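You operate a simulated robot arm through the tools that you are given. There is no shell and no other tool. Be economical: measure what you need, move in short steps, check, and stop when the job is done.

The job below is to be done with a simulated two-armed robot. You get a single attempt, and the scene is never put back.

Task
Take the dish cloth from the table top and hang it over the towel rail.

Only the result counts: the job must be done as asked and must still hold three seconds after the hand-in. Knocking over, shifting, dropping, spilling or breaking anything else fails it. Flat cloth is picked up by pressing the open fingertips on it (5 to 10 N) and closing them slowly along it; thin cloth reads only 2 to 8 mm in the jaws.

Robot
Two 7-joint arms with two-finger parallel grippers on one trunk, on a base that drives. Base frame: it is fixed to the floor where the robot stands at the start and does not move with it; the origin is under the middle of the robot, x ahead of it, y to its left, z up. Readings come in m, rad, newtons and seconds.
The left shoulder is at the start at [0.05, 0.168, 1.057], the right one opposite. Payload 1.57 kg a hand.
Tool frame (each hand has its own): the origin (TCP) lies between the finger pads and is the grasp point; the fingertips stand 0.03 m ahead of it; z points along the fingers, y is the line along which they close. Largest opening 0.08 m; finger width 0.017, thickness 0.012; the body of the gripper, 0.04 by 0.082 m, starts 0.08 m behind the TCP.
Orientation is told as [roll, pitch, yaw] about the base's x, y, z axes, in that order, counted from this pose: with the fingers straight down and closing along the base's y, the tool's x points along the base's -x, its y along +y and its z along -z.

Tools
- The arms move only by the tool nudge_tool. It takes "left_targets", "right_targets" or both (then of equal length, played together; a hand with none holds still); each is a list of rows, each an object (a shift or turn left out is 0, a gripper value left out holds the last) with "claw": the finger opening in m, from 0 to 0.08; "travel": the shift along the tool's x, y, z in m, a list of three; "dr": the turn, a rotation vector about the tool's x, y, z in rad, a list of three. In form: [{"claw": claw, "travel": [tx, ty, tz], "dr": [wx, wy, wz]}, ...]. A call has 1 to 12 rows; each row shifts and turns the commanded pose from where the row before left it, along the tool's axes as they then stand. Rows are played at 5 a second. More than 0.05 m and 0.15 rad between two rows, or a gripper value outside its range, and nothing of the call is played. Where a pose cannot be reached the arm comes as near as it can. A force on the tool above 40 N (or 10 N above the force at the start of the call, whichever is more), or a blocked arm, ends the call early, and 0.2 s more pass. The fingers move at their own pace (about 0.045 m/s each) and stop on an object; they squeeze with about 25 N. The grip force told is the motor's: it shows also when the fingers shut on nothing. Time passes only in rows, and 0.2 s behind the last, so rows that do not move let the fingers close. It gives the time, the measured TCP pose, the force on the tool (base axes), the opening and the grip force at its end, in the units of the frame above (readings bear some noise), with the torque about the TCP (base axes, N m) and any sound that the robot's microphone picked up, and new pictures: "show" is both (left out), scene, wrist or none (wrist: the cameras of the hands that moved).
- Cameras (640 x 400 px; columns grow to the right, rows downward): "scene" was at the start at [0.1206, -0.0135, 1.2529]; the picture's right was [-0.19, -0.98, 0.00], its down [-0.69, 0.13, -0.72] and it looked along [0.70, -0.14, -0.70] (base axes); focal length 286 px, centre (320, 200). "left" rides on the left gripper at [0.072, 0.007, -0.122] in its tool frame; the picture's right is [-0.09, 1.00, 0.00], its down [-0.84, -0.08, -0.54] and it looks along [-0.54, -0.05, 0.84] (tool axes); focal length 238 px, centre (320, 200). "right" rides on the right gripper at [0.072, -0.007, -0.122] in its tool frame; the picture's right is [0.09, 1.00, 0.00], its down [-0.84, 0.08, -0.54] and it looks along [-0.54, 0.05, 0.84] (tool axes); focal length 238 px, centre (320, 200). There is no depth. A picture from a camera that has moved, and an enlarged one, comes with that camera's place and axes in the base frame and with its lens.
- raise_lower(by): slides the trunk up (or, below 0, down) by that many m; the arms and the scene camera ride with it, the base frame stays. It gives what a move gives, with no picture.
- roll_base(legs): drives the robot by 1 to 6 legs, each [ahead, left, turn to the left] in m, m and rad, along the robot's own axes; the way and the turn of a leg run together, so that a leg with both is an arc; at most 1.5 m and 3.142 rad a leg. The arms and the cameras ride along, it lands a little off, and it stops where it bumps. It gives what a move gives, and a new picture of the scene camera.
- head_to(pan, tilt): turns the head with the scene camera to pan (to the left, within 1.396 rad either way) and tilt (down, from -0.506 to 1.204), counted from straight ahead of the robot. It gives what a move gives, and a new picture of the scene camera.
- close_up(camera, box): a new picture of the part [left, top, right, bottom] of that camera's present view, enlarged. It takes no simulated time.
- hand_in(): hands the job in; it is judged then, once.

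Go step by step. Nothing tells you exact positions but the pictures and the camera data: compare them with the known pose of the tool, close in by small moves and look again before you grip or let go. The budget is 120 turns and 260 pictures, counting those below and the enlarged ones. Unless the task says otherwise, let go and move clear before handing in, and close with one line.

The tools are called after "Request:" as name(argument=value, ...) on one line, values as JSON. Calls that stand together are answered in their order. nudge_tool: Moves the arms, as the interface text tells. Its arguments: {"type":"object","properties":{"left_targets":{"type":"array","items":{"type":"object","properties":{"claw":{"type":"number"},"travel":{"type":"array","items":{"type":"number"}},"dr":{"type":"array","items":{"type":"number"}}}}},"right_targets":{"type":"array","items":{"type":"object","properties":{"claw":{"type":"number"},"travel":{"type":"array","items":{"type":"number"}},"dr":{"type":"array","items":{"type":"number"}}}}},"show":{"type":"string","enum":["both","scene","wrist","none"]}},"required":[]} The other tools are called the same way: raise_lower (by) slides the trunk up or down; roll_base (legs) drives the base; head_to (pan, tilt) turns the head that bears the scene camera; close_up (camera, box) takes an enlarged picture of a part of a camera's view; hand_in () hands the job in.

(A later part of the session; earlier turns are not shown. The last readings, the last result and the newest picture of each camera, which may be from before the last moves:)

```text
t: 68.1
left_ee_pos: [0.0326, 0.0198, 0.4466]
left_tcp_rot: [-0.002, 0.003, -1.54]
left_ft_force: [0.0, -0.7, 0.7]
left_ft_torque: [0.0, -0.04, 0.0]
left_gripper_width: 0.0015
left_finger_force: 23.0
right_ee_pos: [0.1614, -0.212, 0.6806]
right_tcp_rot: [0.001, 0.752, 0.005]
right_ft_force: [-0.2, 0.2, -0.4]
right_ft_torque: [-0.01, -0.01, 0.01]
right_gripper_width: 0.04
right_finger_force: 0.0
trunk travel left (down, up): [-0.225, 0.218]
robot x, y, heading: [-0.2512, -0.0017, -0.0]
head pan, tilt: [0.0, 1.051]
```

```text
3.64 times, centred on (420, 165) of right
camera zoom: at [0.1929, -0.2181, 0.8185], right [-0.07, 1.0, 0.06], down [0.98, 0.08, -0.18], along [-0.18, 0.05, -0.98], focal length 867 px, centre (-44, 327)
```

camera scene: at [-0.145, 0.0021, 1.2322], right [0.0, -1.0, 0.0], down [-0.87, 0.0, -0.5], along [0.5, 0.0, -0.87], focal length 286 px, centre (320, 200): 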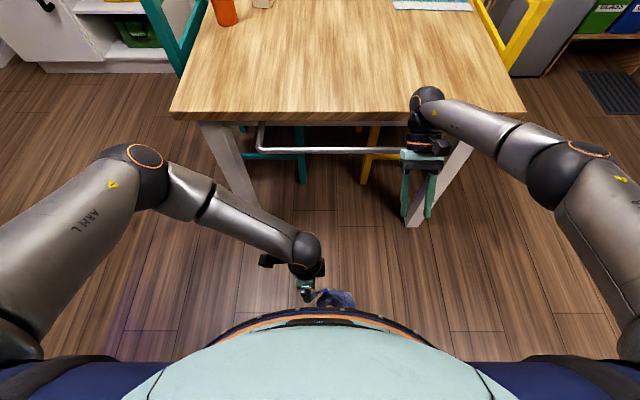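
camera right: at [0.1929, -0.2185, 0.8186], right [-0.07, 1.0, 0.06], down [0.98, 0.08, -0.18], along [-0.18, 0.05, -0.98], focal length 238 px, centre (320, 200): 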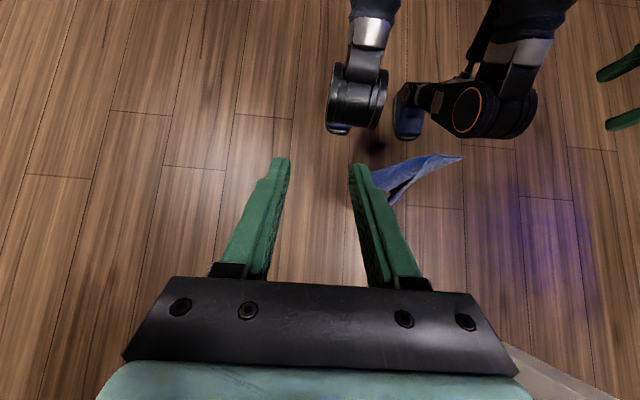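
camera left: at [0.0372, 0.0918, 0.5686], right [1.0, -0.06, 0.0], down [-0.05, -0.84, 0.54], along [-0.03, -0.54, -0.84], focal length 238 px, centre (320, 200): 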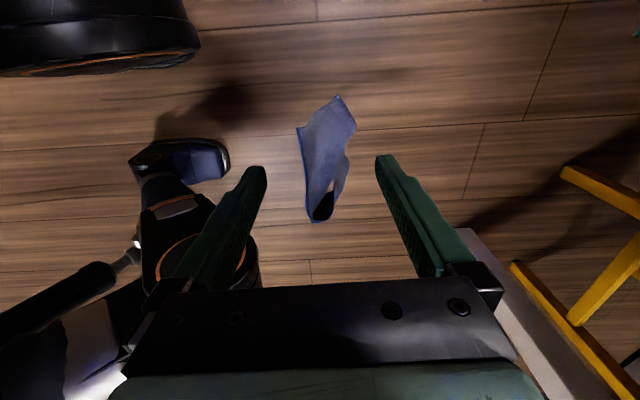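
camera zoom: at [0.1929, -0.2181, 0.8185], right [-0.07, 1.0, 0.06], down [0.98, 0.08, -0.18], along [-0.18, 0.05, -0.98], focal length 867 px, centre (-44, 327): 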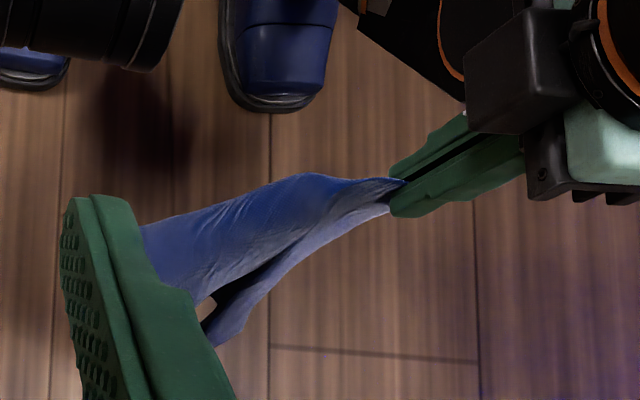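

Caught: 1.5 mm of hem is in the left jaws. I lift slowly.

Request:
nudge_tool(left_targets=[{"travel": [0, 0, -0.01]}, {"travel": [0, 0.005, -0.015]}, {"travel": [0, 0.01, -0.025]}, {"travel": [0, 0.015, -0.03]}, {"travel": [0, 0.015, -0.03]}, {"travel": [0, 0.015, -0.03]}, {"travel": [0, 0.015, -0.03]}, {}])

```text
t: 69.9
left_ee_pos: [0.0907, 0.0196, 0.5862]
left_tcp_rot: [0.001, 0.001, -1.537]
left_ft_force: [1.1, 0.7, 0.2]
left_ft_torque: [-0.02, -0.01, 0.04]
left_gripper_width: 0.0022
left_finger_force: 24.2
left hand out of reach, approached as far as the arm can: row 7
right_ee_pos: [0.16, -0.2105, 0.679]
right_tcp_rot: [0.002, 0.753, 0.005]
right_ft_force: [0.0, 0.4, 0.6]
right_ft_torque: [0.0, 0.0, -0.01]
right_gripper_width: 0.0399
right_finger_force: 0.0
trunk travel left (down, up): [-0.225, 0.218]
robot x, y, heading: [-0.2549, 0.0031, 0.009]
head pan, tilt: [0.0, 1.051]
camera scene: at [-0.145, 0.0021, 1.2321], right [0.0, -1.0, 0.0], down [-0.87, 0.0, -0.5], along [0.5, 0.0, -0.87], focal length 286 px, centre (320, 200)
camera left: at [0.0954, 0.0921, 0.7083], right [1.0, -0.06, 0.0], down [-0.05, -0.84, 0.54], along [-0.03, -0.54, -0.84], focal length 238 px, centre (320, 200)
```

scene: 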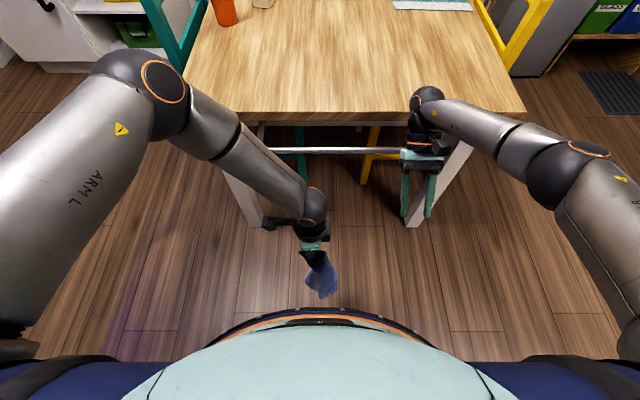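
left: 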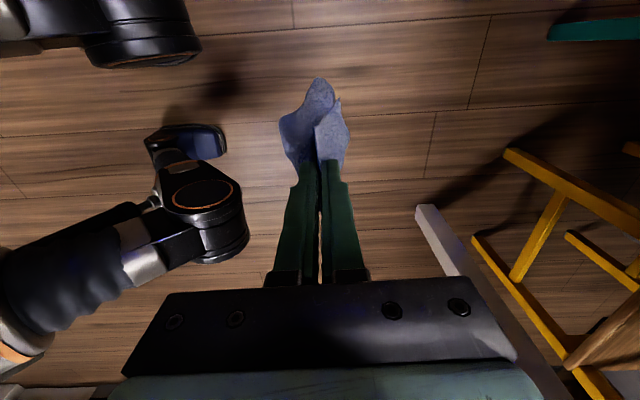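

The cloth hangs from the left hand. Next I raise both hands well above table height, straightening the right one, before driving back toward the table.

Request:
nudge_tool(left_targets=[{"travel": [0, -0.008, -0.035], "dr": [0, 0, -0.06]}, {"travel": [0, -0.008, -0.035], "dr": [0, 0, -0.06]}, {"travel": [0, -0.005, -0.035], "dr": [0, 0, -0.06]}, {"travel": [0, -0.005, -0.035], "dr": [0, 0, -0.06]}, {"travel": [0, 0, -0.035], "dr": [0, 0, -0.06]}, {"travel": [0, 0, -0.035]}, {"travel": [0, 0, -0.035]}, {"travel": [0, 0, -0.035]}, {"travel": [0, 0, -0.035]}, {"travel": [0, 0, -0.035]}, {"travel": [0, 0, -0.035]}], right_targets=[{"dr": [0, -0.15, 0]}, {"dr": [0, -0.15, 0]}, {"dr": [0, -0.15, 0]}, {"dr": [0, -0.15, 0]}, {"dr": [0, -0.15, 0]}, {"travel": [0, -0.01, -0.045]}, {"travel": [0, -0.01, -0.045]}, {"travel": [0, -0.01, -0.045]}, {"travel": [0, -0.01, -0.045]}, {"travel": [0, -0.01, -0.045]}, {"travel": [0, -0.01, -0.045]}], show="scene")

Request:
head_to(pan=0.0, tilt=0.75)

```text
t: 72.3
left_ee_pos: [0.0669, 0.0168, 0.972]
left_tcp_rot: [-0.004, 0.003, -1.24]
left_ft_force: [-0.1, -0.1, 0.3]
left_ft_torque: [0.01, -0.03, -0.01]
left_gripper_width: 0.0021
left_finger_force: 23.2
right_ee_pos: [0.162, -0.2722, 0.9511]
right_tcp_rot: [0.003, 0.001, 0.003]
right_ft_force: [0.3, 0.1, -0.9]
right_ft_torque: [0.01, 0.01, -0.01]
right_gripper_width: 0.0398
right_finger_force: 0.1
trunk travel left (down, up): [-0.225, 0.218]
robot x, y, heading: [-0.2505, -0.0005, -0.001]
head pan, tilt: [0.0, 1.051]
camera scene: at [-0.1452, 0.0021, 1.2321], right [0.0, -1.0, 0.0], down [-0.87, 0.0, -0.5], along [0.5, 0.0, -0.87], focal length 286 px, centre (320, 200)
```

scene: 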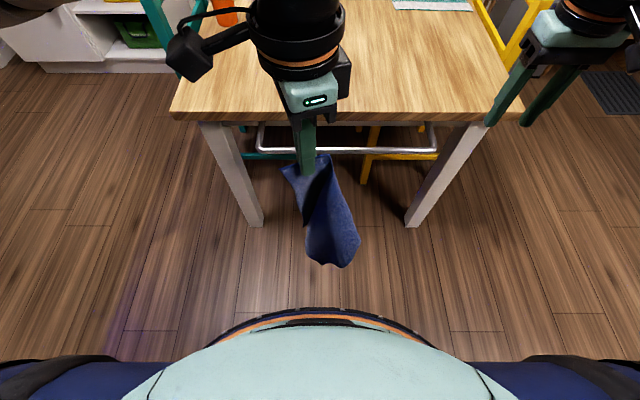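

```text
t: 73.1
left_ee_pos: [0.0669, 0.0176, 0.9718]
left_tcp_rot: [-0.003, 0.004, -1.239]
left_ft_force: [0.0, 0.3, 0.5]
left_ft_torque: [0.01, 0.01, -0.07]
left_gripper_width: 0.0017
left_finger_force: 23.8
right_ee_pos: [0.1606, -0.2721, 0.9498]
right_tcp_rot: [0.001, 0.002, 0.002]
right_ft_force: [0.2, 0.8, -0.2]
right_ft_torque: [0.01, 0.02, 0.0]
right_gripper_width: 0.0398
right_finger_force: 0.1
trunk travel left (down, up): [-0.225, 0.218]
robot x, y, heading: [-0.2524, 0.0006, 0.004]
head pan, tilt: [0.0, 0.75]
camera scene: at [-0.1286, 0.0021, 1.2547], right [0.0, -1.0, 0.0], down [-0.68, 0.0, -0.73], along [0.73, 0.0, -0.68], focal length 286 px, centre (320, 200)
```

scene: 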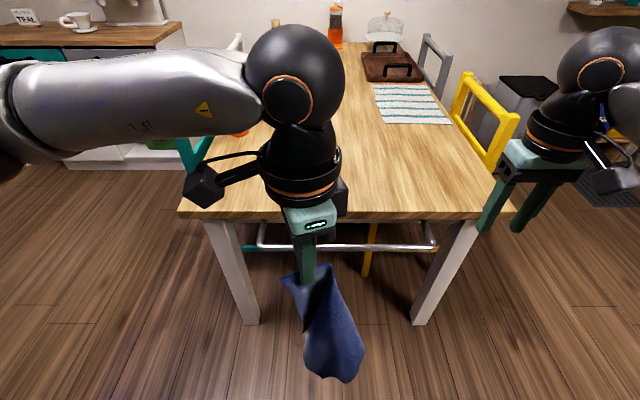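

The cloth hangs about 28 cm below the left hand. I raise the trunk 13 cm so it clears the rail and table, then drive forward 0.2 m.

Request:
raise_lower(by=0.14)

Request:
roll_base(legs=[[0.2, 0, 0]])

```text
t: 74.8
left_ee_pos: [0.0672, 0.0171, 1.1107]
left_tcp_rot: [-0.004, 0.004, -1.237]
left_ft_force: [0.2, -0.5, 0.1]
left_ft_torque: [-0.02, 0.01, -0.05]
left_gripper_width: 0.002
left_finger_force: 24.1
right_ee_pos: [0.1623, -0.2732, 1.0901]
right_tcp_rot: [0.003, 0.002, 0.005]
right_ft_force: [0.2, 1.0, -1.0]
right_ft_torque: [-0.07, 0.02, -0.04]
right_gripper_width: 0.04
right_finger_force: 0.0
trunk travel left (down, up): [-0.365, 0.078]
robot x, y, heading: [-0.2519, 0.0003, 0.006]
head pan, tilt: [0.0, 0.75]
```

```text
t: 76.4
left_ee_pos: [0.268, 0.0184, 1.1113]
left_tcp_rot: [-0.002, 0.004, -1.235]
left_ft_force: [0.0, 0.2, 0.1]
left_ft_torque: [0.01, 0.02, -0.05]
left_gripper_width: 0.0019
left_finger_force: 23.5
right_ee_pos: [0.3633, -0.2703, 1.09]
right_tcp_rot: [0.0, 0.001, 0.007]
right_ft_force: [0.2, -0.7, 0.2]
right_ft_torque: [0.0, 0.06, 0.01]
right_gripper_width: 0.0403
right_finger_force: 0.0
trunk travel left (down, up): [-0.365, 0.078]
robot x, y, heading: [-0.0533, -0.0002, 0.008]
head pan, tilt: [0.0, 0.75]
camera scene: at [0.0719, 0.0031, 1.3946], right [0.0, -1.0, 0.0], down [-0.68, 0.0, -0.73], along [0.73, 0.0, -0.68], focal length 286 px, centre (320, 200)
```

scene: 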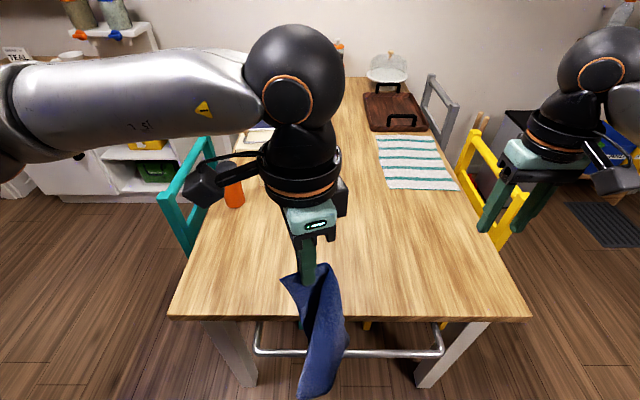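

Cloth clear above the rail. I carry it forward over the table and a bit right, to be centred on the rail.

Request:
nudge_tool(left_targets=[{"travel": [-0.0174, 0.0231, 0]}, {"travel": [-0.0174, 0.0231, 0]}, {"travel": [-0.0174, 0.0231, 0]}, {"travel": [-0.0174, 0.0231, 0]}, {"travel": [-0.0174, 0.0231, 0]}, {"travel": [-0.0174, 0.0231, 0]}, {"travel": [-0.0174, 0.0231, 0]}, {"travel": [-0.0174, 0.0231, 0]}, {}, {}, {}])

```text
t: 78.8
left_ee_pos: [0.3659, -0.0098, 1.1113]
left_tcp_rot: [-0.007, 0.002, -1.228]
left_ft_force: [-0.6, 1.2, 0.3]
left_ft_torque: [0.0, 0.03, -0.07]
left_gripper_width: 0.002
left_finger_force: 23.5
left hand out of reach, approached as far as the arm can: row 4, 5, 6, 7, 8
right_ee_pos: [0.3618, -0.271, 1.0919]
right_tcp_rot: [0.003, 0.0, 0.005]
right_ft_force: [0.2, -0.5, 0.2]
right_ft_torque: [0.02, 0.02, 0.01]
right_gripper_width: 0.0399
right_finger_force: 0.1
trunk travel left (down, up): [-0.365, 0.078]
robot x, y, heading: [-0.0539, 0.0006, 0.004]
head pan, tilt: [0.0, 0.75]
camera scene: at [0.0711, 0.0031, 1.3947], right [0.0, -1.0, 0.0], down [-0.68, 0.0, -0.73], along [0.73, 0.0, -0.68], focal length 286 px, centre (320, 200)
camera left: at [0.3482, 0.0589, 1.2332], right [0.97, 0.25, -0.01], down [0.21, -0.81, 0.54], along [0.13, -0.53, -0.84], focal length 238 px, centre (320, 200)
```

scene: 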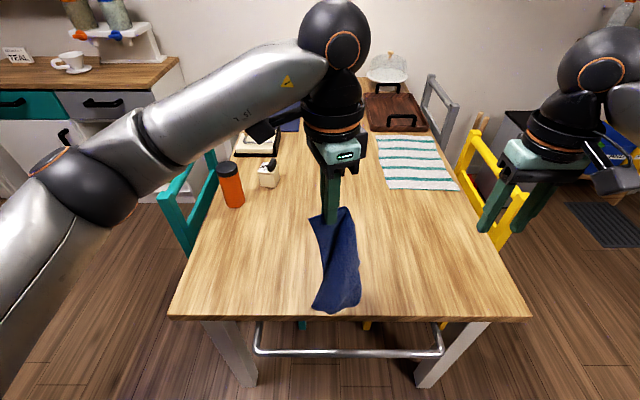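
left: 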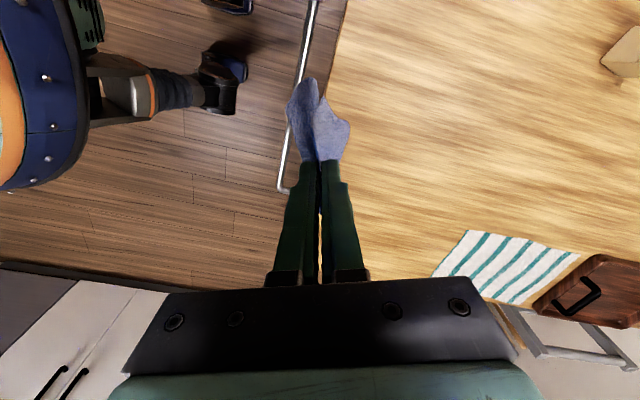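

The yaw limits the reach. I unwind it by 0.4 rad and continue forward.

Request:
nudge_tool(left_targets=[{"dr": [0, 0, -0.1]}, {"dr": [0, 0, -0.1]}, {"dr": [0, 0, -0.1]}, {"dr": [0, 0, -0.1]}, {"travel": [-0.024, 0.01, 0]}, {"travel": [-0.024, 0.01, 0]}, {"travel": [-0.024, 0.01, 0]}, {"travel": [-0.024, 0.01, 0]}, {"travel": [-0.024, 0.01, 0]}, {}, {}], show="scene")

```text
t: 81.2
left_ee_pos: [0.4531, -0.047, 1.1099]
left_tcp_rot: [-0.003, 0.001, -0.83]
left_ft_force: [0.0, 1.0, -0.2]
left_ft_torque: [0.0, -0.03, -0.02]
left_gripper_width: 0.002
left_finger_force: 24.1
left hand out of reach, approached as far as the arm can: row 8, 9
right_ee_pos: [0.3626, -0.2707, 1.0907]
right_tcp_rot: [0.003, 0.002, 0.007]
right_ft_force: [0.7, 0.0, 0.6]
right_ft_torque: [0.02, 0.0, -0.01]
right_gripper_width: 0.0398
right_finger_force: 0.2
trunk travel left (down, up): [-0.365, 0.078]
robot x, y, heading: [-0.0541, 0.0019, 0.006]
head pan, tilt: [0.0, 0.75]
camera scene: at [0.0711, 0.0031, 1.3947], right [0.0, -1.0, 0.0], down [-0.68, 0.0, -0.73], along [0.73, 0.0, -0.68], focal length 286 px, centre (320, 200)
```

scene: 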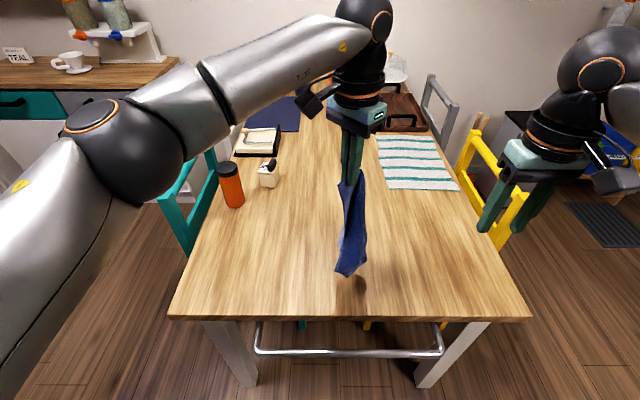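

Now I lower until the end touches the table, then pull back and down so the rest lays out behind it.

Request:
nudge_tool(left_targets=[{"travel": [0, 0, 0.025]}, {"travel": [0, 0, 0.025]}, {"travel": [0, 0, 0.025]}, {"travel": [0.0128, -0.014, 0.02]}, {"travel": [0.0128, -0.014, 0.02]}, {"travel": [0.0128, -0.014, 0.02]}, {"travel": [0.0128, -0.014, 0.02]}, {"travel": [0.0128, -0.014, 0.02]}, {"travel": [0.0128, -0.014, 0.02]}, {"travel": [0.0128, -0.014, 0.02]}, {}])

```text
t: 83.6
left_ee_pos: [0.3177, -0.0455, 0.8951]
left_tcp_rot: [-0.003, 0.004, -0.836]
left_ft_force: [0.4, -0.9, 0.5]
left_ft_torque: [0.02, 0.02, 0.0]
left_gripper_width: 0.002
left_finger_force: 23.8
right_ee_pos: [0.3627, -0.2706, 1.091]
right_tcp_rot: [0.001, 0.001, 0.009]
right_ft_force: [-0.3, 0.6, -0.4]
right_ft_torque: [-0.01, 0.04, -0.02]
right_gripper_width: 0.0401
right_finger_force: 0.0
trunk travel left (down, up): [-0.365, 0.078]
robot x, y, heading: [-0.0501, 0.0038, 0.005]
head pan, tilt: [0.0, 0.75]
camera scene: at [0.0711, 0.0031, 1.3947], right [0.0, -1.0, 0.0], down [-0.68, 0.0, -0.73], along [0.73, 0.0, -0.68], focal length 286 px, centre (320, 200)
camera left: at [0.2753, 0.0121, 1.0178], right [0.8, 0.6, 0.0], down [0.51, -0.67, 0.54], along [0.32, -0.43, -0.84], focal length 238 px, centre (320, 200)
```

scene: 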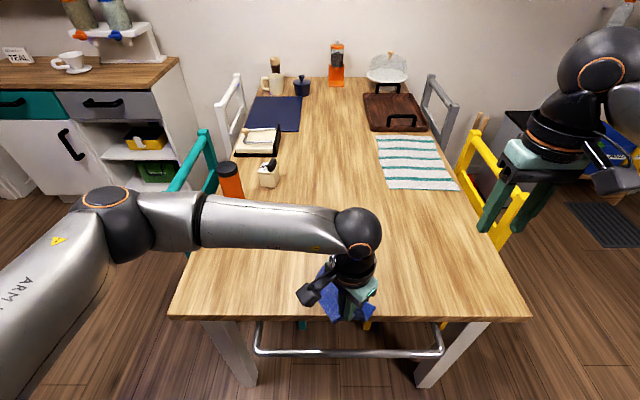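
left: 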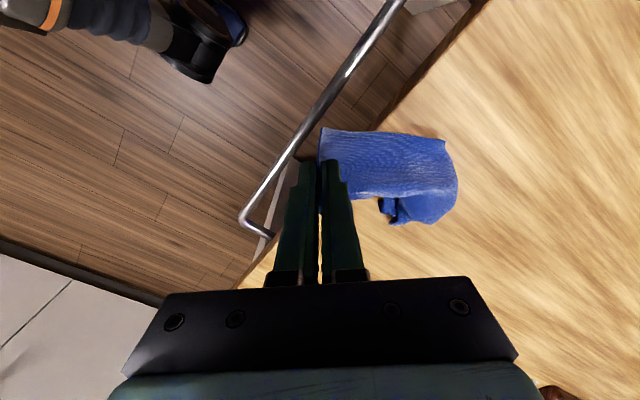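

Request:
close_up(camera="scene", box=[240, 200, 460, 370])

Request:
close_up(camera="left", box=[220, 80, 500, 250])

```text
2.35 times, centred on (350, 285) of scene
camera zoom: at [0.0711, 0.0031, 1.3947], right [0.0, -1.0, 0.0], down [-0.68, 0.0, -0.73], along [0.73, 0.0, -0.68], focal length 674 px, centre (249, 0)
```

zoom: 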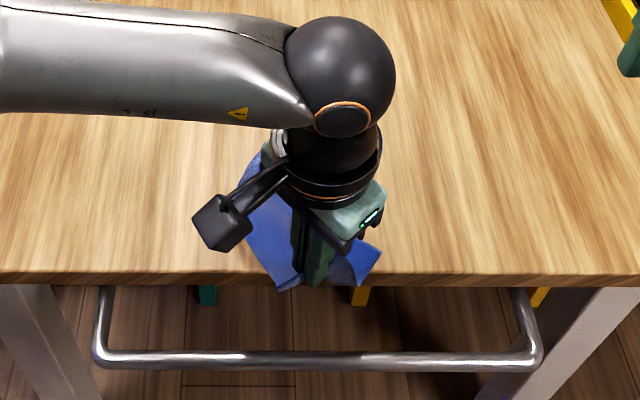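

```text
2.29 times, centred on (360, 165) of left
camera zoom: at [0.2753, 0.0121, 1.0178], right [0.8, 0.6, 0.0], down [0.51, -0.67, 0.54], along [0.32, -0.43, -0.84], focal length 545 px, centre (229, 280)
```

zoom: 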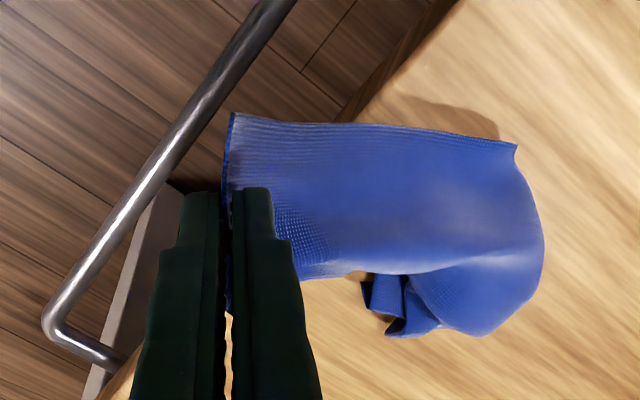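

The cloth lies over the table edge, nicely spread, at a slant. I pull back past the rail while turning the hand to line it up, then lower in front of the rail.

Request:
nudge_tool(left_targets=[{"travel": [0.008, -0.01, 0.004], "dr": [0, 0, 0.09]}, {"travel": [0.007, -0.01, 0.004], "dr": [0, 0, 0.09]}, {"travel": [0.006, -0.011, 0.006], "dr": [0, 0, 0.09]}, {"travel": [0.005, -0.012, 0.008], "dr": [0, 0, 0.09]}, {"travel": [0.005, -0.012, 0.01], "dr": [0, 0, 0.09]}, {"travel": [0, 0, 0.02]}, {"travel": [0, 0, 0.02]}, {"travel": [0, 0, 0.02]}, {"travel": [0, 0, 0.02]}, {"travel": [0, 0, 0.02]}, {}])

Request:
close_up(camera="scene", box=[240, 200, 460, 370])

```text
t: 86.0
left_ee_pos: [0.2538, -0.0475, 0.7624]
left_tcp_rot: [-0.005, 0.002, -1.288]
left_ft_force: [0.0, -0.4, -0.2]
left_ft_torque: [0.03, 0.02, 0.05]
left_gripper_width: 0.002
left_finger_force: 23.6
right_ee_pos: [0.3638, -0.2709, 1.0904]
right_tcp_rot: [0.004, 0.001, 0.008]
right_ft_force: [0.1, 0.5, -0.5]
right_ft_torque: [0.03, 0.0, 0.01]
right_gripper_width: 0.0397
right_finger_force: 0.0
trunk travel left (down, up): [-0.365, 0.078]
robot x, y, heading: [-0.0509, 0.0036, 0.008]
head pan, tilt: [0.0, 0.75]
camera scene: at [0.0711, 0.0031, 1.3947], right [0.0, -1.0, 0.0], down [-0.68, 0.0, -0.73], along [0.73, 0.0, -0.68], focal length 286 px, centre (320, 200)
camera left: at [0.241, 0.0238, 0.8855], right [0.98, 0.19, 0.0], down [0.16, -0.83, 0.54], along [0.1, -0.53, -0.84], focal length 238 px, centre (320, 200)
```

scene: 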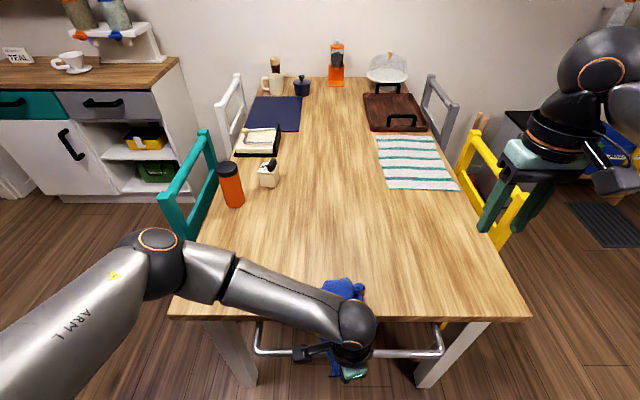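
left: 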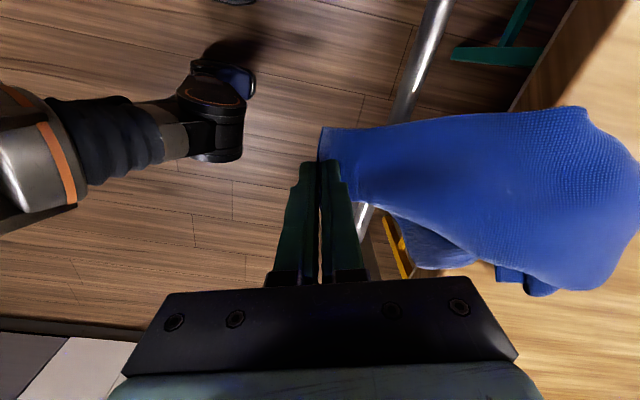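

```text
2.35 times, centred on (350, 285) of scene
camera zoom: at [0.0711, 0.0031, 1.3947], right [0.0, -1.0, 0.0], down [-0.68, 0.0, -0.73], along [0.73, 0.0, -0.68], focal length 674 px, centre (249, 0)
```

zoom: 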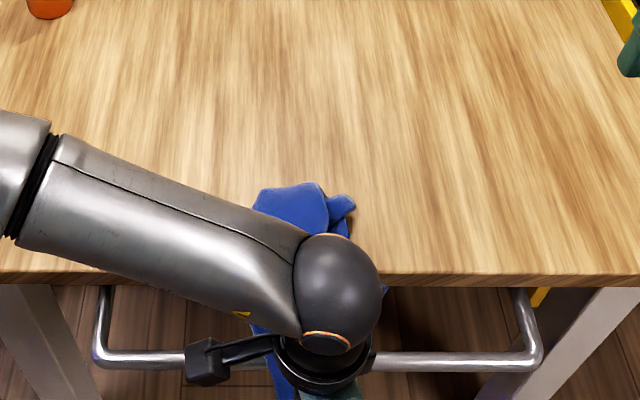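

The cloth crosses over the rail onto the table. I lower further so about half is in front of the rail.

Request:
nudge_tool(left_targets=[{"travel": [0, 0, 0.02]}, {"travel": [0, 0, 0.02]}, {"travel": [0, 0, 0.02]}, {"travel": [0, 0, 0.02]}, {"travel": [0, 0, 0.02]}, {"travel": [0, 0, 0.02]}, {}])

Request:
close_up(camera="scene", box=[240, 200, 460, 370])

```text
t: 87.6
left_ee_pos: [0.2531, -0.0474, 0.6457]
left_tcp_rot: [-0.004, 0.001, -1.287]
left_ft_force: [-0.6, 0.3, 0.1]
left_ft_torque: [0.02, -0.01, 0.02]
left_gripper_width: 0.0016
left_finger_force: 24.1
right_ee_pos: [0.3627, -0.2697, 1.0904]
right_tcp_rot: [0.002, 0.0, 0.008]
right_ft_force: [0.0, 0.2, 0.1]
right_ft_torque: [0.01, 0.01, -0.03]
right_gripper_width: 0.0401
right_finger_force: 0.1
trunk travel left (down, up): [-0.365, 0.078]
robot x, y, heading: [-0.0518, -0.0019, 0.008]
head pan, tilt: [0.0, 0.75]
camera scene: at [0.0711, 0.0031, 1.3947], right [0.0, -1.0, 0.0], down [-0.68, 0.0, -0.73], along [0.73, 0.0, -0.68], focal length 286 px, centre (320, 200)
camera left: at [0.2398, 0.0233, 0.7668], right [0.98, 0.19, 0.0], down [0.16, -0.83, 0.54], along [0.1, -0.53, -0.84], focal length 238 px, centre (320, 200)
```

scene: 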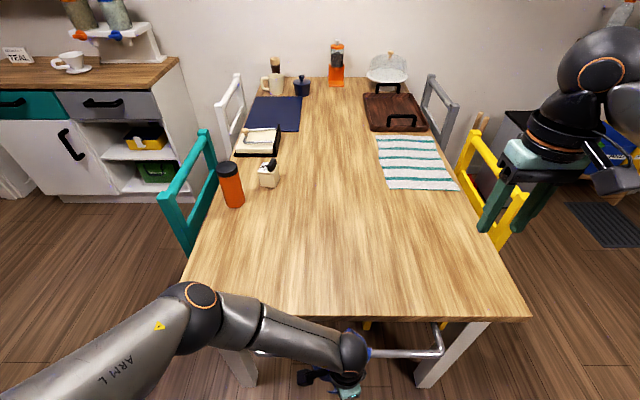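
left: 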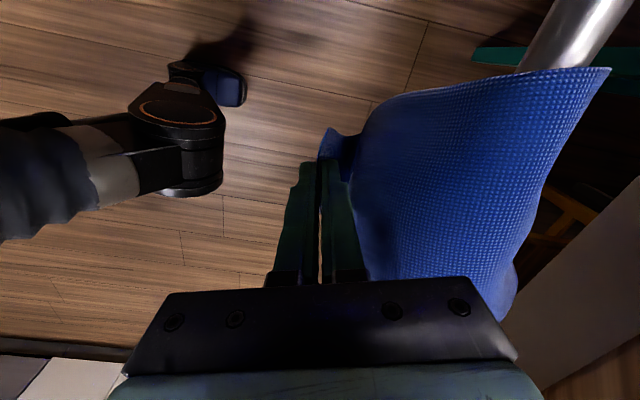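

```text
2.35 times, centred on (350, 285) of scene
camera zoom: at [0.0711, 0.0031, 1.3947], right [0.0, -1.0, 0.0], down [-0.68, 0.0, -0.73], along [0.73, 0.0, -0.68], focal length 674 px, centre (249, 0)
```

zoom: 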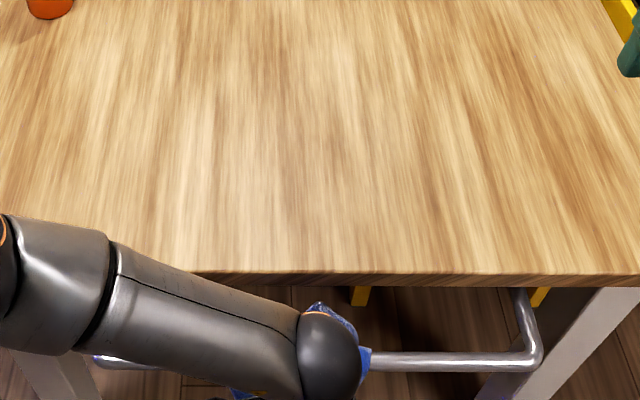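

The far part slid off the table by itself, and something blue is in the gap behind the rail. I look with the right hand's camera and a tilted head.

Request:
close_up(camera="right", box=[300, 0, 620, 200])

Request:
close_up(camera="left", box=[300, 30, 640, 330])

```text
2.00 times, centred on (460, 100) of right
camera zoom: at [0.2921, -0.2776, 1.2131], right [-0.1, 1.0, 0.0], down [0.84, 0.08, 0.54], along [0.54, 0.06, -0.84], focal length 477 px, centre (40, 400)
```

zoom: 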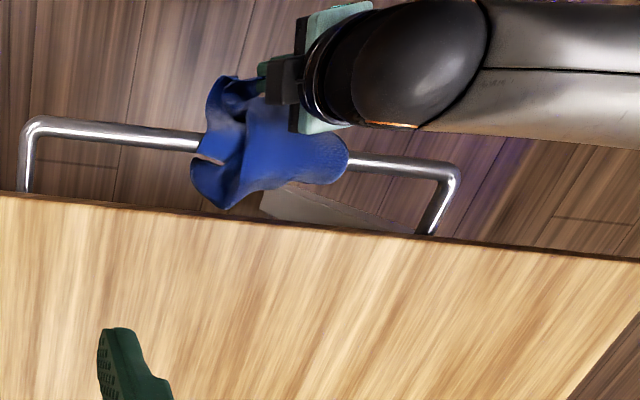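

```text
1.33 times, centred on (470, 180) of left
camera zoom: at [0.2398, 0.0233, 0.7668], right [0.98, 0.19, 0.0], down [0.16, -0.83, 0.54], along [0.1, -0.53, -0.84], focal length 318 px, centre (120, 227)
```

zoom: 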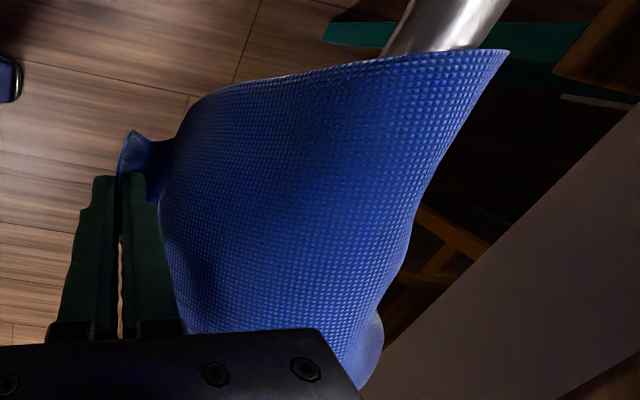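

From above, the cloth straddles the rail with the back part bunched at rail level. I'll raise the hand to above the rail so the back part can drop down the gap, then look.

Request:
nudge_tool(left_targets=[{"travel": [0, 0, -0.02]}, {"travel": [0, 0, -0.02]}, {"travel": [0, 0, -0.02]}, {"travel": [0, 0, -0.02]}, {"travel": [-0.0035, 0.012, -0.02]}, {"travel": [-0.0035, 0.012, -0.02]}, {"travel": [-0.0035, 0.012, -0.02]}, {"travel": [-0.0035, 0.012, -0.02]}, {"travel": [-0.0035, 0.012, -0.01]}, {}, {}, {}], show="wrist")

Request:
close_up(camera="right", box=[300, 0, 620, 200])

```text
t: 90.2
left_ee_pos: [0.3164, -0.0476, 0.8126]
left_tcp_rot: [-0.004, 0.002, -1.287]
left_ft_force: [0.0, 0.2, -0.1]
left_ft_torque: [-0.01, -0.04, 0.02]
left_gripper_width: 0.0018
left_finger_force: 23.2
right_ee_pos: [0.3627, -0.2707, 1.0925]
right_tcp_rot: [0.003, 0.002, 0.007]
right_ft_force: [-0.1, -0.3, 0.3]
right_ft_torque: [-0.01, 0.01, 0.0]
right_gripper_width: 0.0402
right_finger_force: 0.1
trunk travel left (down, up): [-0.365, 0.078]
robot x, y, heading: [-0.052, 0.0029, 0.007]
head pan, tilt: [0.0, 0.75]
camera left: at [0.3029, 0.0228, 0.9352], right [0.98, 0.19, 0.0], down [0.16, -0.83, 0.54], along [0.1, -0.53, -0.84], focal length 238 px, centre (320, 200)
```

left: 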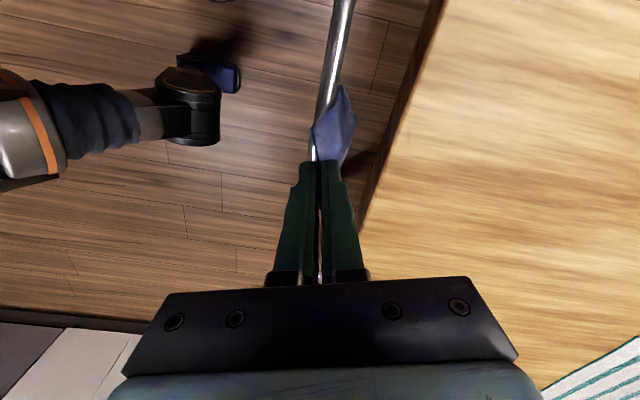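

```text
2.00 times, centred on (460, 100) of right
camera zoom: at [0.2921, -0.2776, 1.2131], right [-0.1, 1.0, 0.0], down [0.84, 0.08, 0.54], along [0.54, 0.06, -0.84], focal length 477 px, centre (40, 400)
```

zoom: 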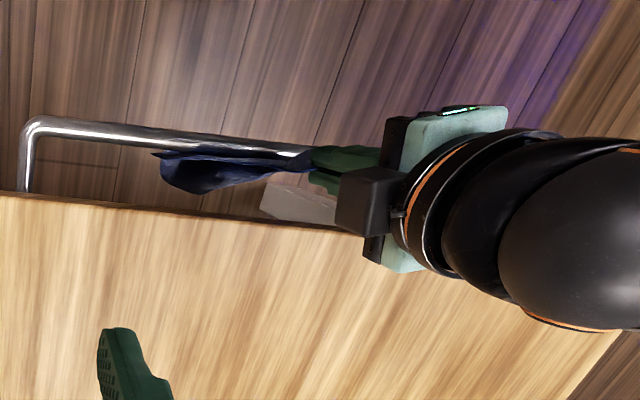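

The cloth now hangs down the gap behind the rail. I swing the hand in an arc over the rail to the front side and down, keeping the same distance to the rail so the back part stays.

Request:
nudge_tool(left_targets=[{"travel": [0.0042, -0.0147, 0.004]}, {"travel": [0.0042, -0.0147, 0.004]}, {"travel": [0.0042, -0.0147, 0.005]}, {"travel": [0.0033, -0.0112, 0.016]}, {"travel": [0.0033, -0.0112, 0.017]}, {"travel": [0.0033, -0.0112, 0.017]}, {"travel": [0, 0, 0.02]}, {"travel": [0, 0, 0.02]}, {"travel": [0, 0, 0.02]}, {"travel": [-0.001, 0.005, 0.018]}, {"travel": [-0.001, 0.005, 0.018]}, {"travel": [-0.001, 0.005, 0.018]}], show="wrist")

Request:
close_up(camera="right", box=[300, 0, 620, 200])

```text
t: 92.8
left_ee_pos: [0.2484, -0.047, 0.637]
left_tcp_rot: [-0.004, 0.002, -1.287]
left_ft_force: [-0.4, -0.8, 1.3]
left_ft_torque: [0.05, -0.05, 0.02]
left_gripper_width: 0.0018
left_finger_force: 23.5
right_ee_pos: [0.3631, -0.2705, 1.0909]
right_tcp_rot: [0.001, 0.001, 0.007]
right_ft_force: [0.0, 0.3, -0.4]
right_ft_torque: [-0.02, -0.01, 0.0]
right_gripper_width: 0.0398
right_finger_force: 0.1
trunk travel left (down, up): [-0.365, 0.078]
robot x, y, heading: [-0.049, 0.0012, 0.009]
head pan, tilt: [0.0, 0.75]
camera left: at [0.2355, 0.0245, 0.7591], right [0.98, 0.19, 0.0], down [0.16, -0.83, 0.54], along [0.1, -0.53, -0.84], focal length 238 px, centre (320, 200)
```

left: 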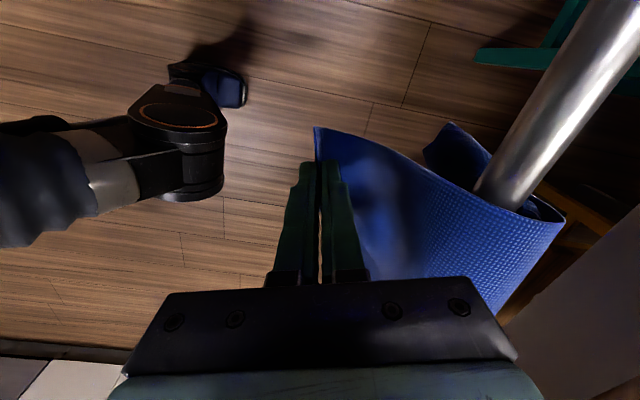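

```text
2.00 times, centred on (460, 100) of right
camera zoom: at [0.2921, -0.2776, 1.2131], right [-0.1, 1.0, 0.0], down [0.84, 0.08, 0.54], along [0.54, 0.06, -0.84], focal length 477 px, centre (40, 400)
```

zoom: 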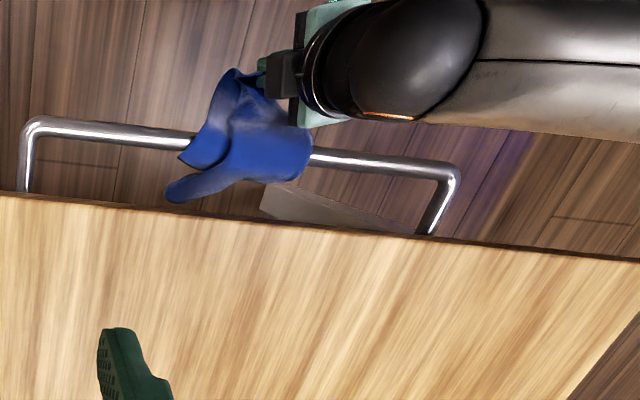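

Request:
close_up(camera="left", box=[300, 90, 600, 300])

Request:
head_to(pan=-0.25, tilt=1.1)

```text
1.90 times, centred on (450, 195) of left
camera zoom: at [0.2355, 0.0245, 0.7591], right [0.98, 0.19, 0.0], down [0.16, -0.83, 0.54], along [0.1, -0.53, -0.84], focal length 454 px, centre (72, 210)
```

zoom: 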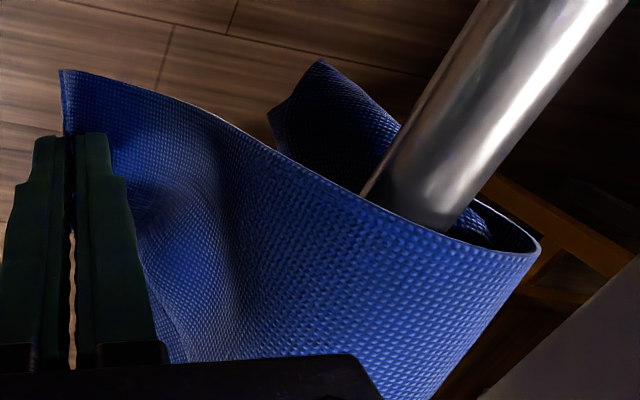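

```text
t: 93.6
left_ee_pos: [0.2483, -0.046, 0.6379]
left_tcp_rot: [-0.003, 0.003, -1.286]
left_ft_force: [-0.6, -0.4, 0.4]
left_ft_torque: [0.0, 0.0, 0.0]
left_gripper_width: 0.0019
left_finger_force: 23.2
right_ee_pos: [0.3637, -0.2706, 1.0907]
right_tcp_rot: [0.001, 0.002, 0.007]
right_ft_force: [0.7, -0.5, -0.1]
right_ft_torque: [-0.04, -0.04, -0.01]
right_gripper_width: 0.0404
right_finger_force: 0.1
trunk travel left (down, up): [-0.365, 0.078]
robot x, y, heading: [-0.0512, 0.001, 0.002]
head pan, tilt: [-0.25, 1.1]
camera scene: at [0.0495, -0.0126, 1.369], right [-0.24, -0.97, 0.0], down [-0.86, 0.22, -0.45], along [0.44, -0.11, -0.89], focal length 286 px, centre (320, 200)
```

scene: 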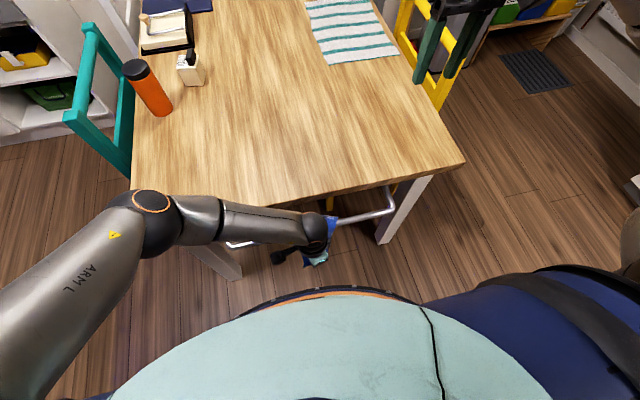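

The cloth clearly wraps over the rail with the back part hanging below and behind it. I open slowly and check.

Request:
nudge_tool(left_targets=[{"claw": 0.006}, {"claw": 0.01}, {"claw": 0.015}, {"claw": 0.02}, {"claw": 0.025}, {"claw": 0.03}, {}, {}], show="wrist")

Request:
close_up(camera="right", box=[300, 0, 620, 200])

```text
t: 95.4
left_ee_pos: [0.2484, -0.0466, 0.6372]
left_tcp_rot: [-0.003, 0.002, -1.287]
left_ft_force: [0.4, -0.4, 0.0]
left_ft_torque: [0.01, 0.01, 0.03]
left_gripper_width: 0.03
left_finger_force: 0.0
right_ee_pos: [0.3623, -0.2702, 1.0919]
right_tcp_rot: [0.0, 0.001, 0.009]
right_ft_force: [0.1, 0.4, 0.4]
right_ft_torque: [-0.02, 0.0, -0.01]
right_gripper_width: 0.04
right_finger_force: 0.0
trunk travel left (down, up): [-0.365, 0.078]
robot x, y, heading: [-0.0495, 0.0051, 0.008]
head pan, tilt: [-0.25, 1.1]
camera left: at [0.2354, 0.0244, 0.7594], right [0.98, 0.19, 0.0], down [0.16, -0.83, 0.54], along [0.1, -0.53, -0.84], focal length 238 px, centre (320, 200)
```

left: 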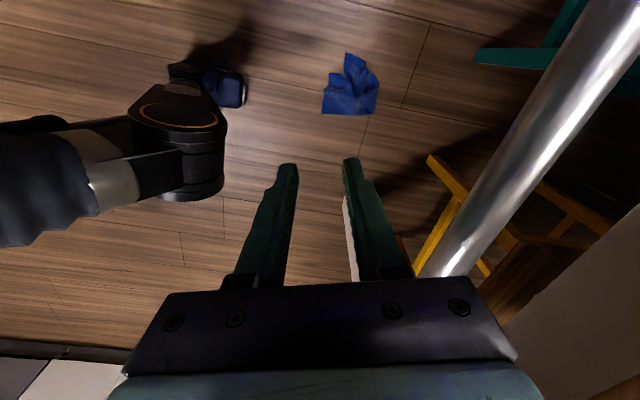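

```text
2.00 times, centred on (460, 100) of right
camera zoom: at [0.2921, -0.2776, 1.2131], right [-0.1, 1.0, 0.0], down [0.84, 0.08, 0.54], along [0.54, 0.06, -0.84], focal length 477 px, centre (40, 400)
```

zoom: 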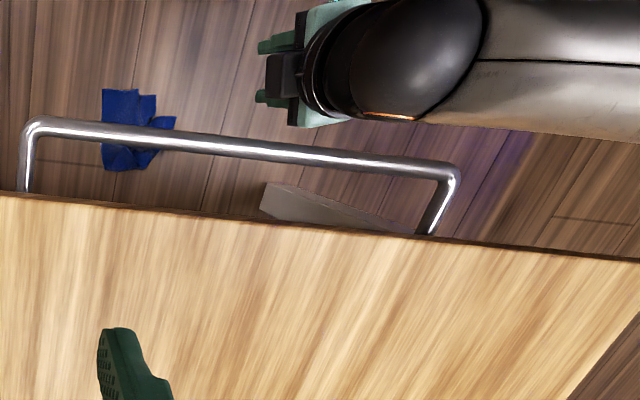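

The cloth sprang off again and now lies on the floor at about (0.34, −0.05), under the rail. I look at it closely to see how it can be picked up.

Request:
close_up(camera="left", box=[290, 30, 410, 130])

Request:
close_up(camera="right", box=[330, 30, 410, 100])

```text
4.00 times, centred on (350, 80) of left
camera zoom: at [0.2354, 0.0244, 0.7594], right [0.98, 0.19, 0.0], down [0.16, -0.83, 0.54], along [0.1, -0.53, -0.84], focal length 953 px, centre (200, 680)
```

zoom: 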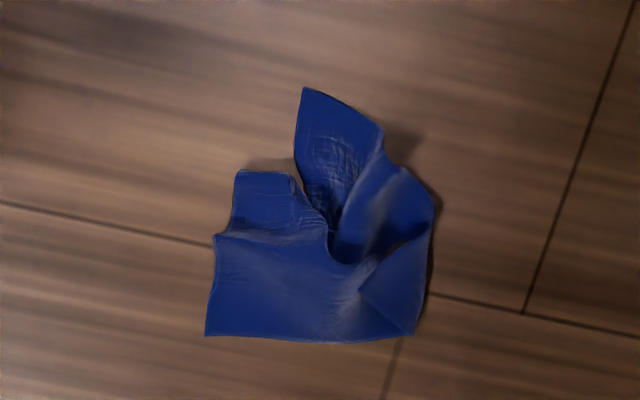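

```text
5.71 times, centred on (370, 65) of right
camera zoom: at [0.2921, -0.2776, 1.2131], right [-0.1, 1.0, 0.0], down [0.84, 0.08, 0.54], along [0.54, 0.06, -0.84], focal length 1362 px, centre (34, 971)
```

zoom: 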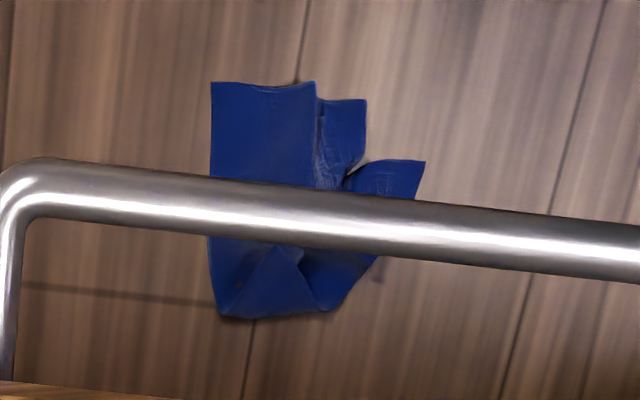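

The cloth lies crumpled with raised folds. The floor is only reachable beside the robot with the trunk fully down and the arm hanging straight, so I raise and straighten the left hand first, then turn the robot's left side toward the table.

Request:
nudge_tool(left_targets=[{"travel": [0, 0, -0.04]}, {"travel": [0, 0, -0.04]}, {"travel": [0, 0, -0.04]}, {"travel": [0, 0, -0.035], "dr": [0, 0, -0.143]}, {"travel": [0, 0, -0.035], "dr": [0, 0, -0.143]}, {"travel": [0, 0, -0.035], "dr": [0, 0, -0.143]}, {"travel": [0, 0, -0.035], "dr": [0, 0, -0.143]}, {"travel": [0, 0, -0.035], "dr": [0, 0, -0.143]}, {"travel": [0, 0, -0.035], "dr": [0, 0, -0.143]}, {"travel": [0, 0, 0], "dr": [0, 0, -0.143]}, {"travel": [0, 0, 0], "dr": [0, 0, -0.143]}, {"travel": [0, 0, 0], "dr": [0, 0, -0.143]}], right_targets=[{"travel": [0.02, 0, 0]}, {"travel": [0.02, 0, 0]}, {"travel": [0.02, 0, 0]}, {"travel": [0.02, 0, 0]}, {}, {}, {}, {}, {}, {}, {}, {}], show="none")

Request:
nudge_tool(left_targets=[{"travel": [0, 0.03, 0]}, {"travel": [0, 0.03, 0]}, {"travel": [0, 0.03, 0]}, {"travel": [0, 0.03, 0]}, {"travel": [0, 0.03, 0]}, {"travel": [0.0, 0.03, 0]}], show="none")

Request:
roll_base(legs=[[-0.1, 0, 0], [0, 0, -1.571]])

```text
t: 98.0
left_ee_pos: [0.2515, -0.0471, 0.9667]
left_tcp_rot: [0.0, 0.003, 0.002]
left_ft_force: [0.4, -0.1, 0.6]
left_ft_torque: [0.0, 0.02, 0.0]
left_gripper_width: 0.0299
left_finger_force: 0.1
right_ee_pos: [0.2814, -0.2729, 1.0919]
right_tcp_rot: [0.003, 0.001, 0.007]
right_ft_force: [-0.3, -0.3, 0.4]
right_ft_torque: [-0.01, 0.0, 0.01]
right_gripper_width: 0.0401
right_finger_force: 0.1
trunk travel left (down, up): [-0.365, 0.078]
robot x, y, heading: [-0.05, 0.0007, 0.006]
head pan, tilt: [-0.25, 1.1]
```

```text
t: 99.4
left_ee_pos: [0.2509, 0.1341, 0.9685]
left_tcp_rot: [-0.001, 0.004, 0.0]
left_ft_force: [1.0, 1.1, -0.4]
left_ft_torque: [-0.02, -0.03, 0.02]
left_gripper_width: 0.0298
left_finger_force: 0.1
right_ee_pos: [0.2818, -0.2725, 1.0932]
right_tcp_rot: [0.002, 0.002, 0.007]
right_ft_force: [0.2, -0.1, 0.1]
right_ft_torque: [-0.03, -0.01, -0.01]
right_gripper_width: 0.0402
right_finger_force: 0.1
trunk travel left (down, up): [-0.365, 0.078]
robot x, y, heading: [-0.0515, -0.0045, 0.006]
head pan, tilt: [-0.25, 1.1]
```

```text
t: 104.4
left_ee_pos: [-0.0252, -0.3062, 0.9682]
left_tcp_rot: [0.003, 0.004, -1.596]
left_ft_force: [0.1, 0.1, 0.0]
left_ft_torque: [-0.03, 0.04, 0.0]
left_gripper_width: 0.0298
left_finger_force: 0.0
right_ee_pos: [-0.4321, -0.3263, 1.0921]
right_tcp_rot: [0.001, 0.001, -1.591]
right_ft_force: [-0.3, -0.1, -0.4]
right_ft_torque: [-0.01, 0.01, 0.01]
right_gripper_width: 0.0401
right_finger_force: 0.0
trunk travel left (down, up): [-0.365, 0.078]
robot x, y, heading: [-0.1525, 0.003, -1.594]
head pan, tilt: [-0.25, 1.1]
camera scene: at [-0.1679, -0.0987, 1.369], right [-0.96, 0.27, 0.0], down [0.24, 0.86, -0.45], along [-0.12, -0.44, -0.89], focal length 286 px, centre (320, 200)
```

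scene: 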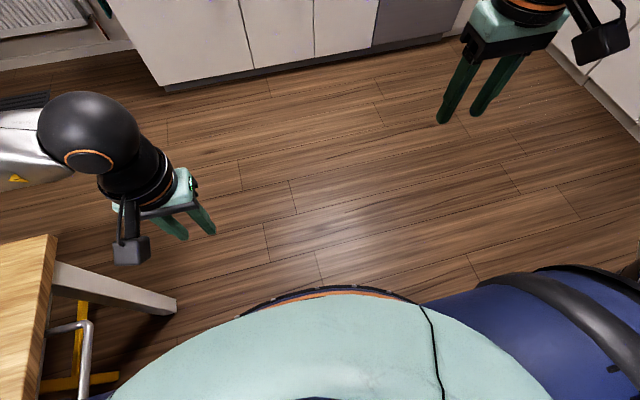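

The robot now stands sideways to the table with its left arm facing the rail. I shift 8 cm toward the table and lower the trunk fully.

Request:
roll_base(legs=[[-0.05, 0.08, 0.02]])

Request:
raise_lower(by=-0.364)

Request:
head_to(pan=0.9, tilt=1.0)

```text
t: 105.6
left_ee_pos: [0.0607, -0.2557, 0.9693]
left_tcp_rot: [-0.001, 0.004, -1.578]
left_ft_force: [0.2, 0.7, 0.7]
left_ft_torque: [-0.02, 0.02, 0.01]
left_gripper_width: 0.03
left_finger_force: 0.1
right_ee_pos: [-0.345, -0.2835, 1.0927]
right_tcp_rot: [0.002, 0.001, -1.571]
right_ft_force: [0.2, 0.0, -0.1]
right_ft_torque: [0.02, 0.01, -0.02]
right_gripper_width: 0.04
right_finger_force: 0.0
trunk travel left (down, up): [-0.365, 0.078]
robot x, y, heading: [-0.0715, 0.0489, -1.574]
head pan, tilt: [-0.25, 1.1]
camera scene: at [-0.0847, -0.05, 1.3691], right [-0.97, 0.25, 0.0], down [0.22, 0.86, -0.45], along [-0.11, -0.44, -0.89], focal length 286 px, centre (320, 200)
```

scene: 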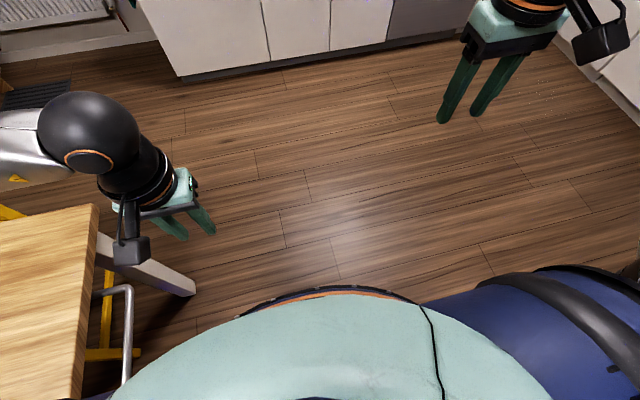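

```text
t: 109.1
left_ee_pos: [0.0607, -0.2561, 0.6048]
left_tcp_rot: [0.0, 0.003, -1.579]
left_ft_force: [0.1, -0.3, -1.0]
left_ft_torque: [-0.04, -0.01, -0.02]
left_gripper_width: 0.0297
left_finger_force: 0.0
right_ee_pos: [-0.3468, -0.2822, 0.7259]
right_tcp_rot: [0.001, 0.0, -1.57]
right_ft_force: [-0.5, 0.2, -0.3]
right_ft_torque: [-0.02, 0.0, -0.02]
right_gripper_width: 0.0399
right_finger_force: 0.0
trunk travel left (down, up): [-0.001, 0.442]
robot x, y, heading: [-0.0684, 0.0485, -1.572]
head pan, tilt: [-0.25, 1.1]
```

```text
t: 110.5
left_ee_pos: [0.0616, -0.2556, 0.6043]
left_tcp_rot: [0.002, 0.004, -1.578]
left_ft_force: [0.0, -0.2, 0.4]
left_ft_torque: [-0.04, 0.0, 0.03]
left_gripper_width: 0.0299
left_finger_force: 0.0
right_ee_pos: [-0.3461, -0.2836, 0.7284]
right_tcp_rot: [0.001, 0.001, -1.57]
right_ft_force: [0.4, 0.0, 0.9]
right_ft_torque: [0.0, 0.0, -0.04]
right_gripper_width: 0.0398
right_finger_force: 0.1
trunk travel left (down, up): [-0.001, 0.442]
robot x, y, heading: [-0.0737, 0.0471, -1.574]
head pan, tilt: [0.901, 1.0]
camera scene: at [-0.0154, -0.0328, 1.0116], right [-0.62, -0.78, 0.0], down [-0.66, 0.52, -0.54], along [0.42, -0.34, -0.84], focal length 286 px, centre (320, 200)
```

scene: 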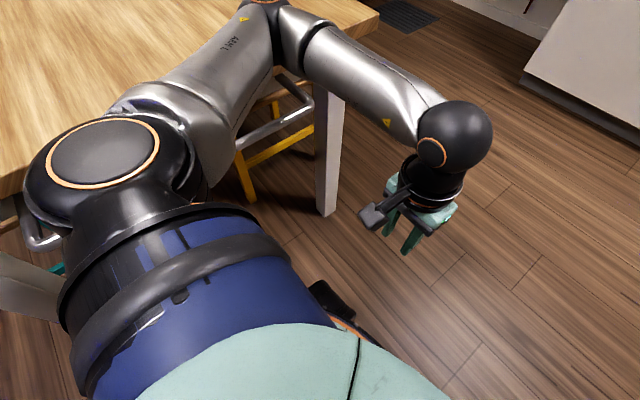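

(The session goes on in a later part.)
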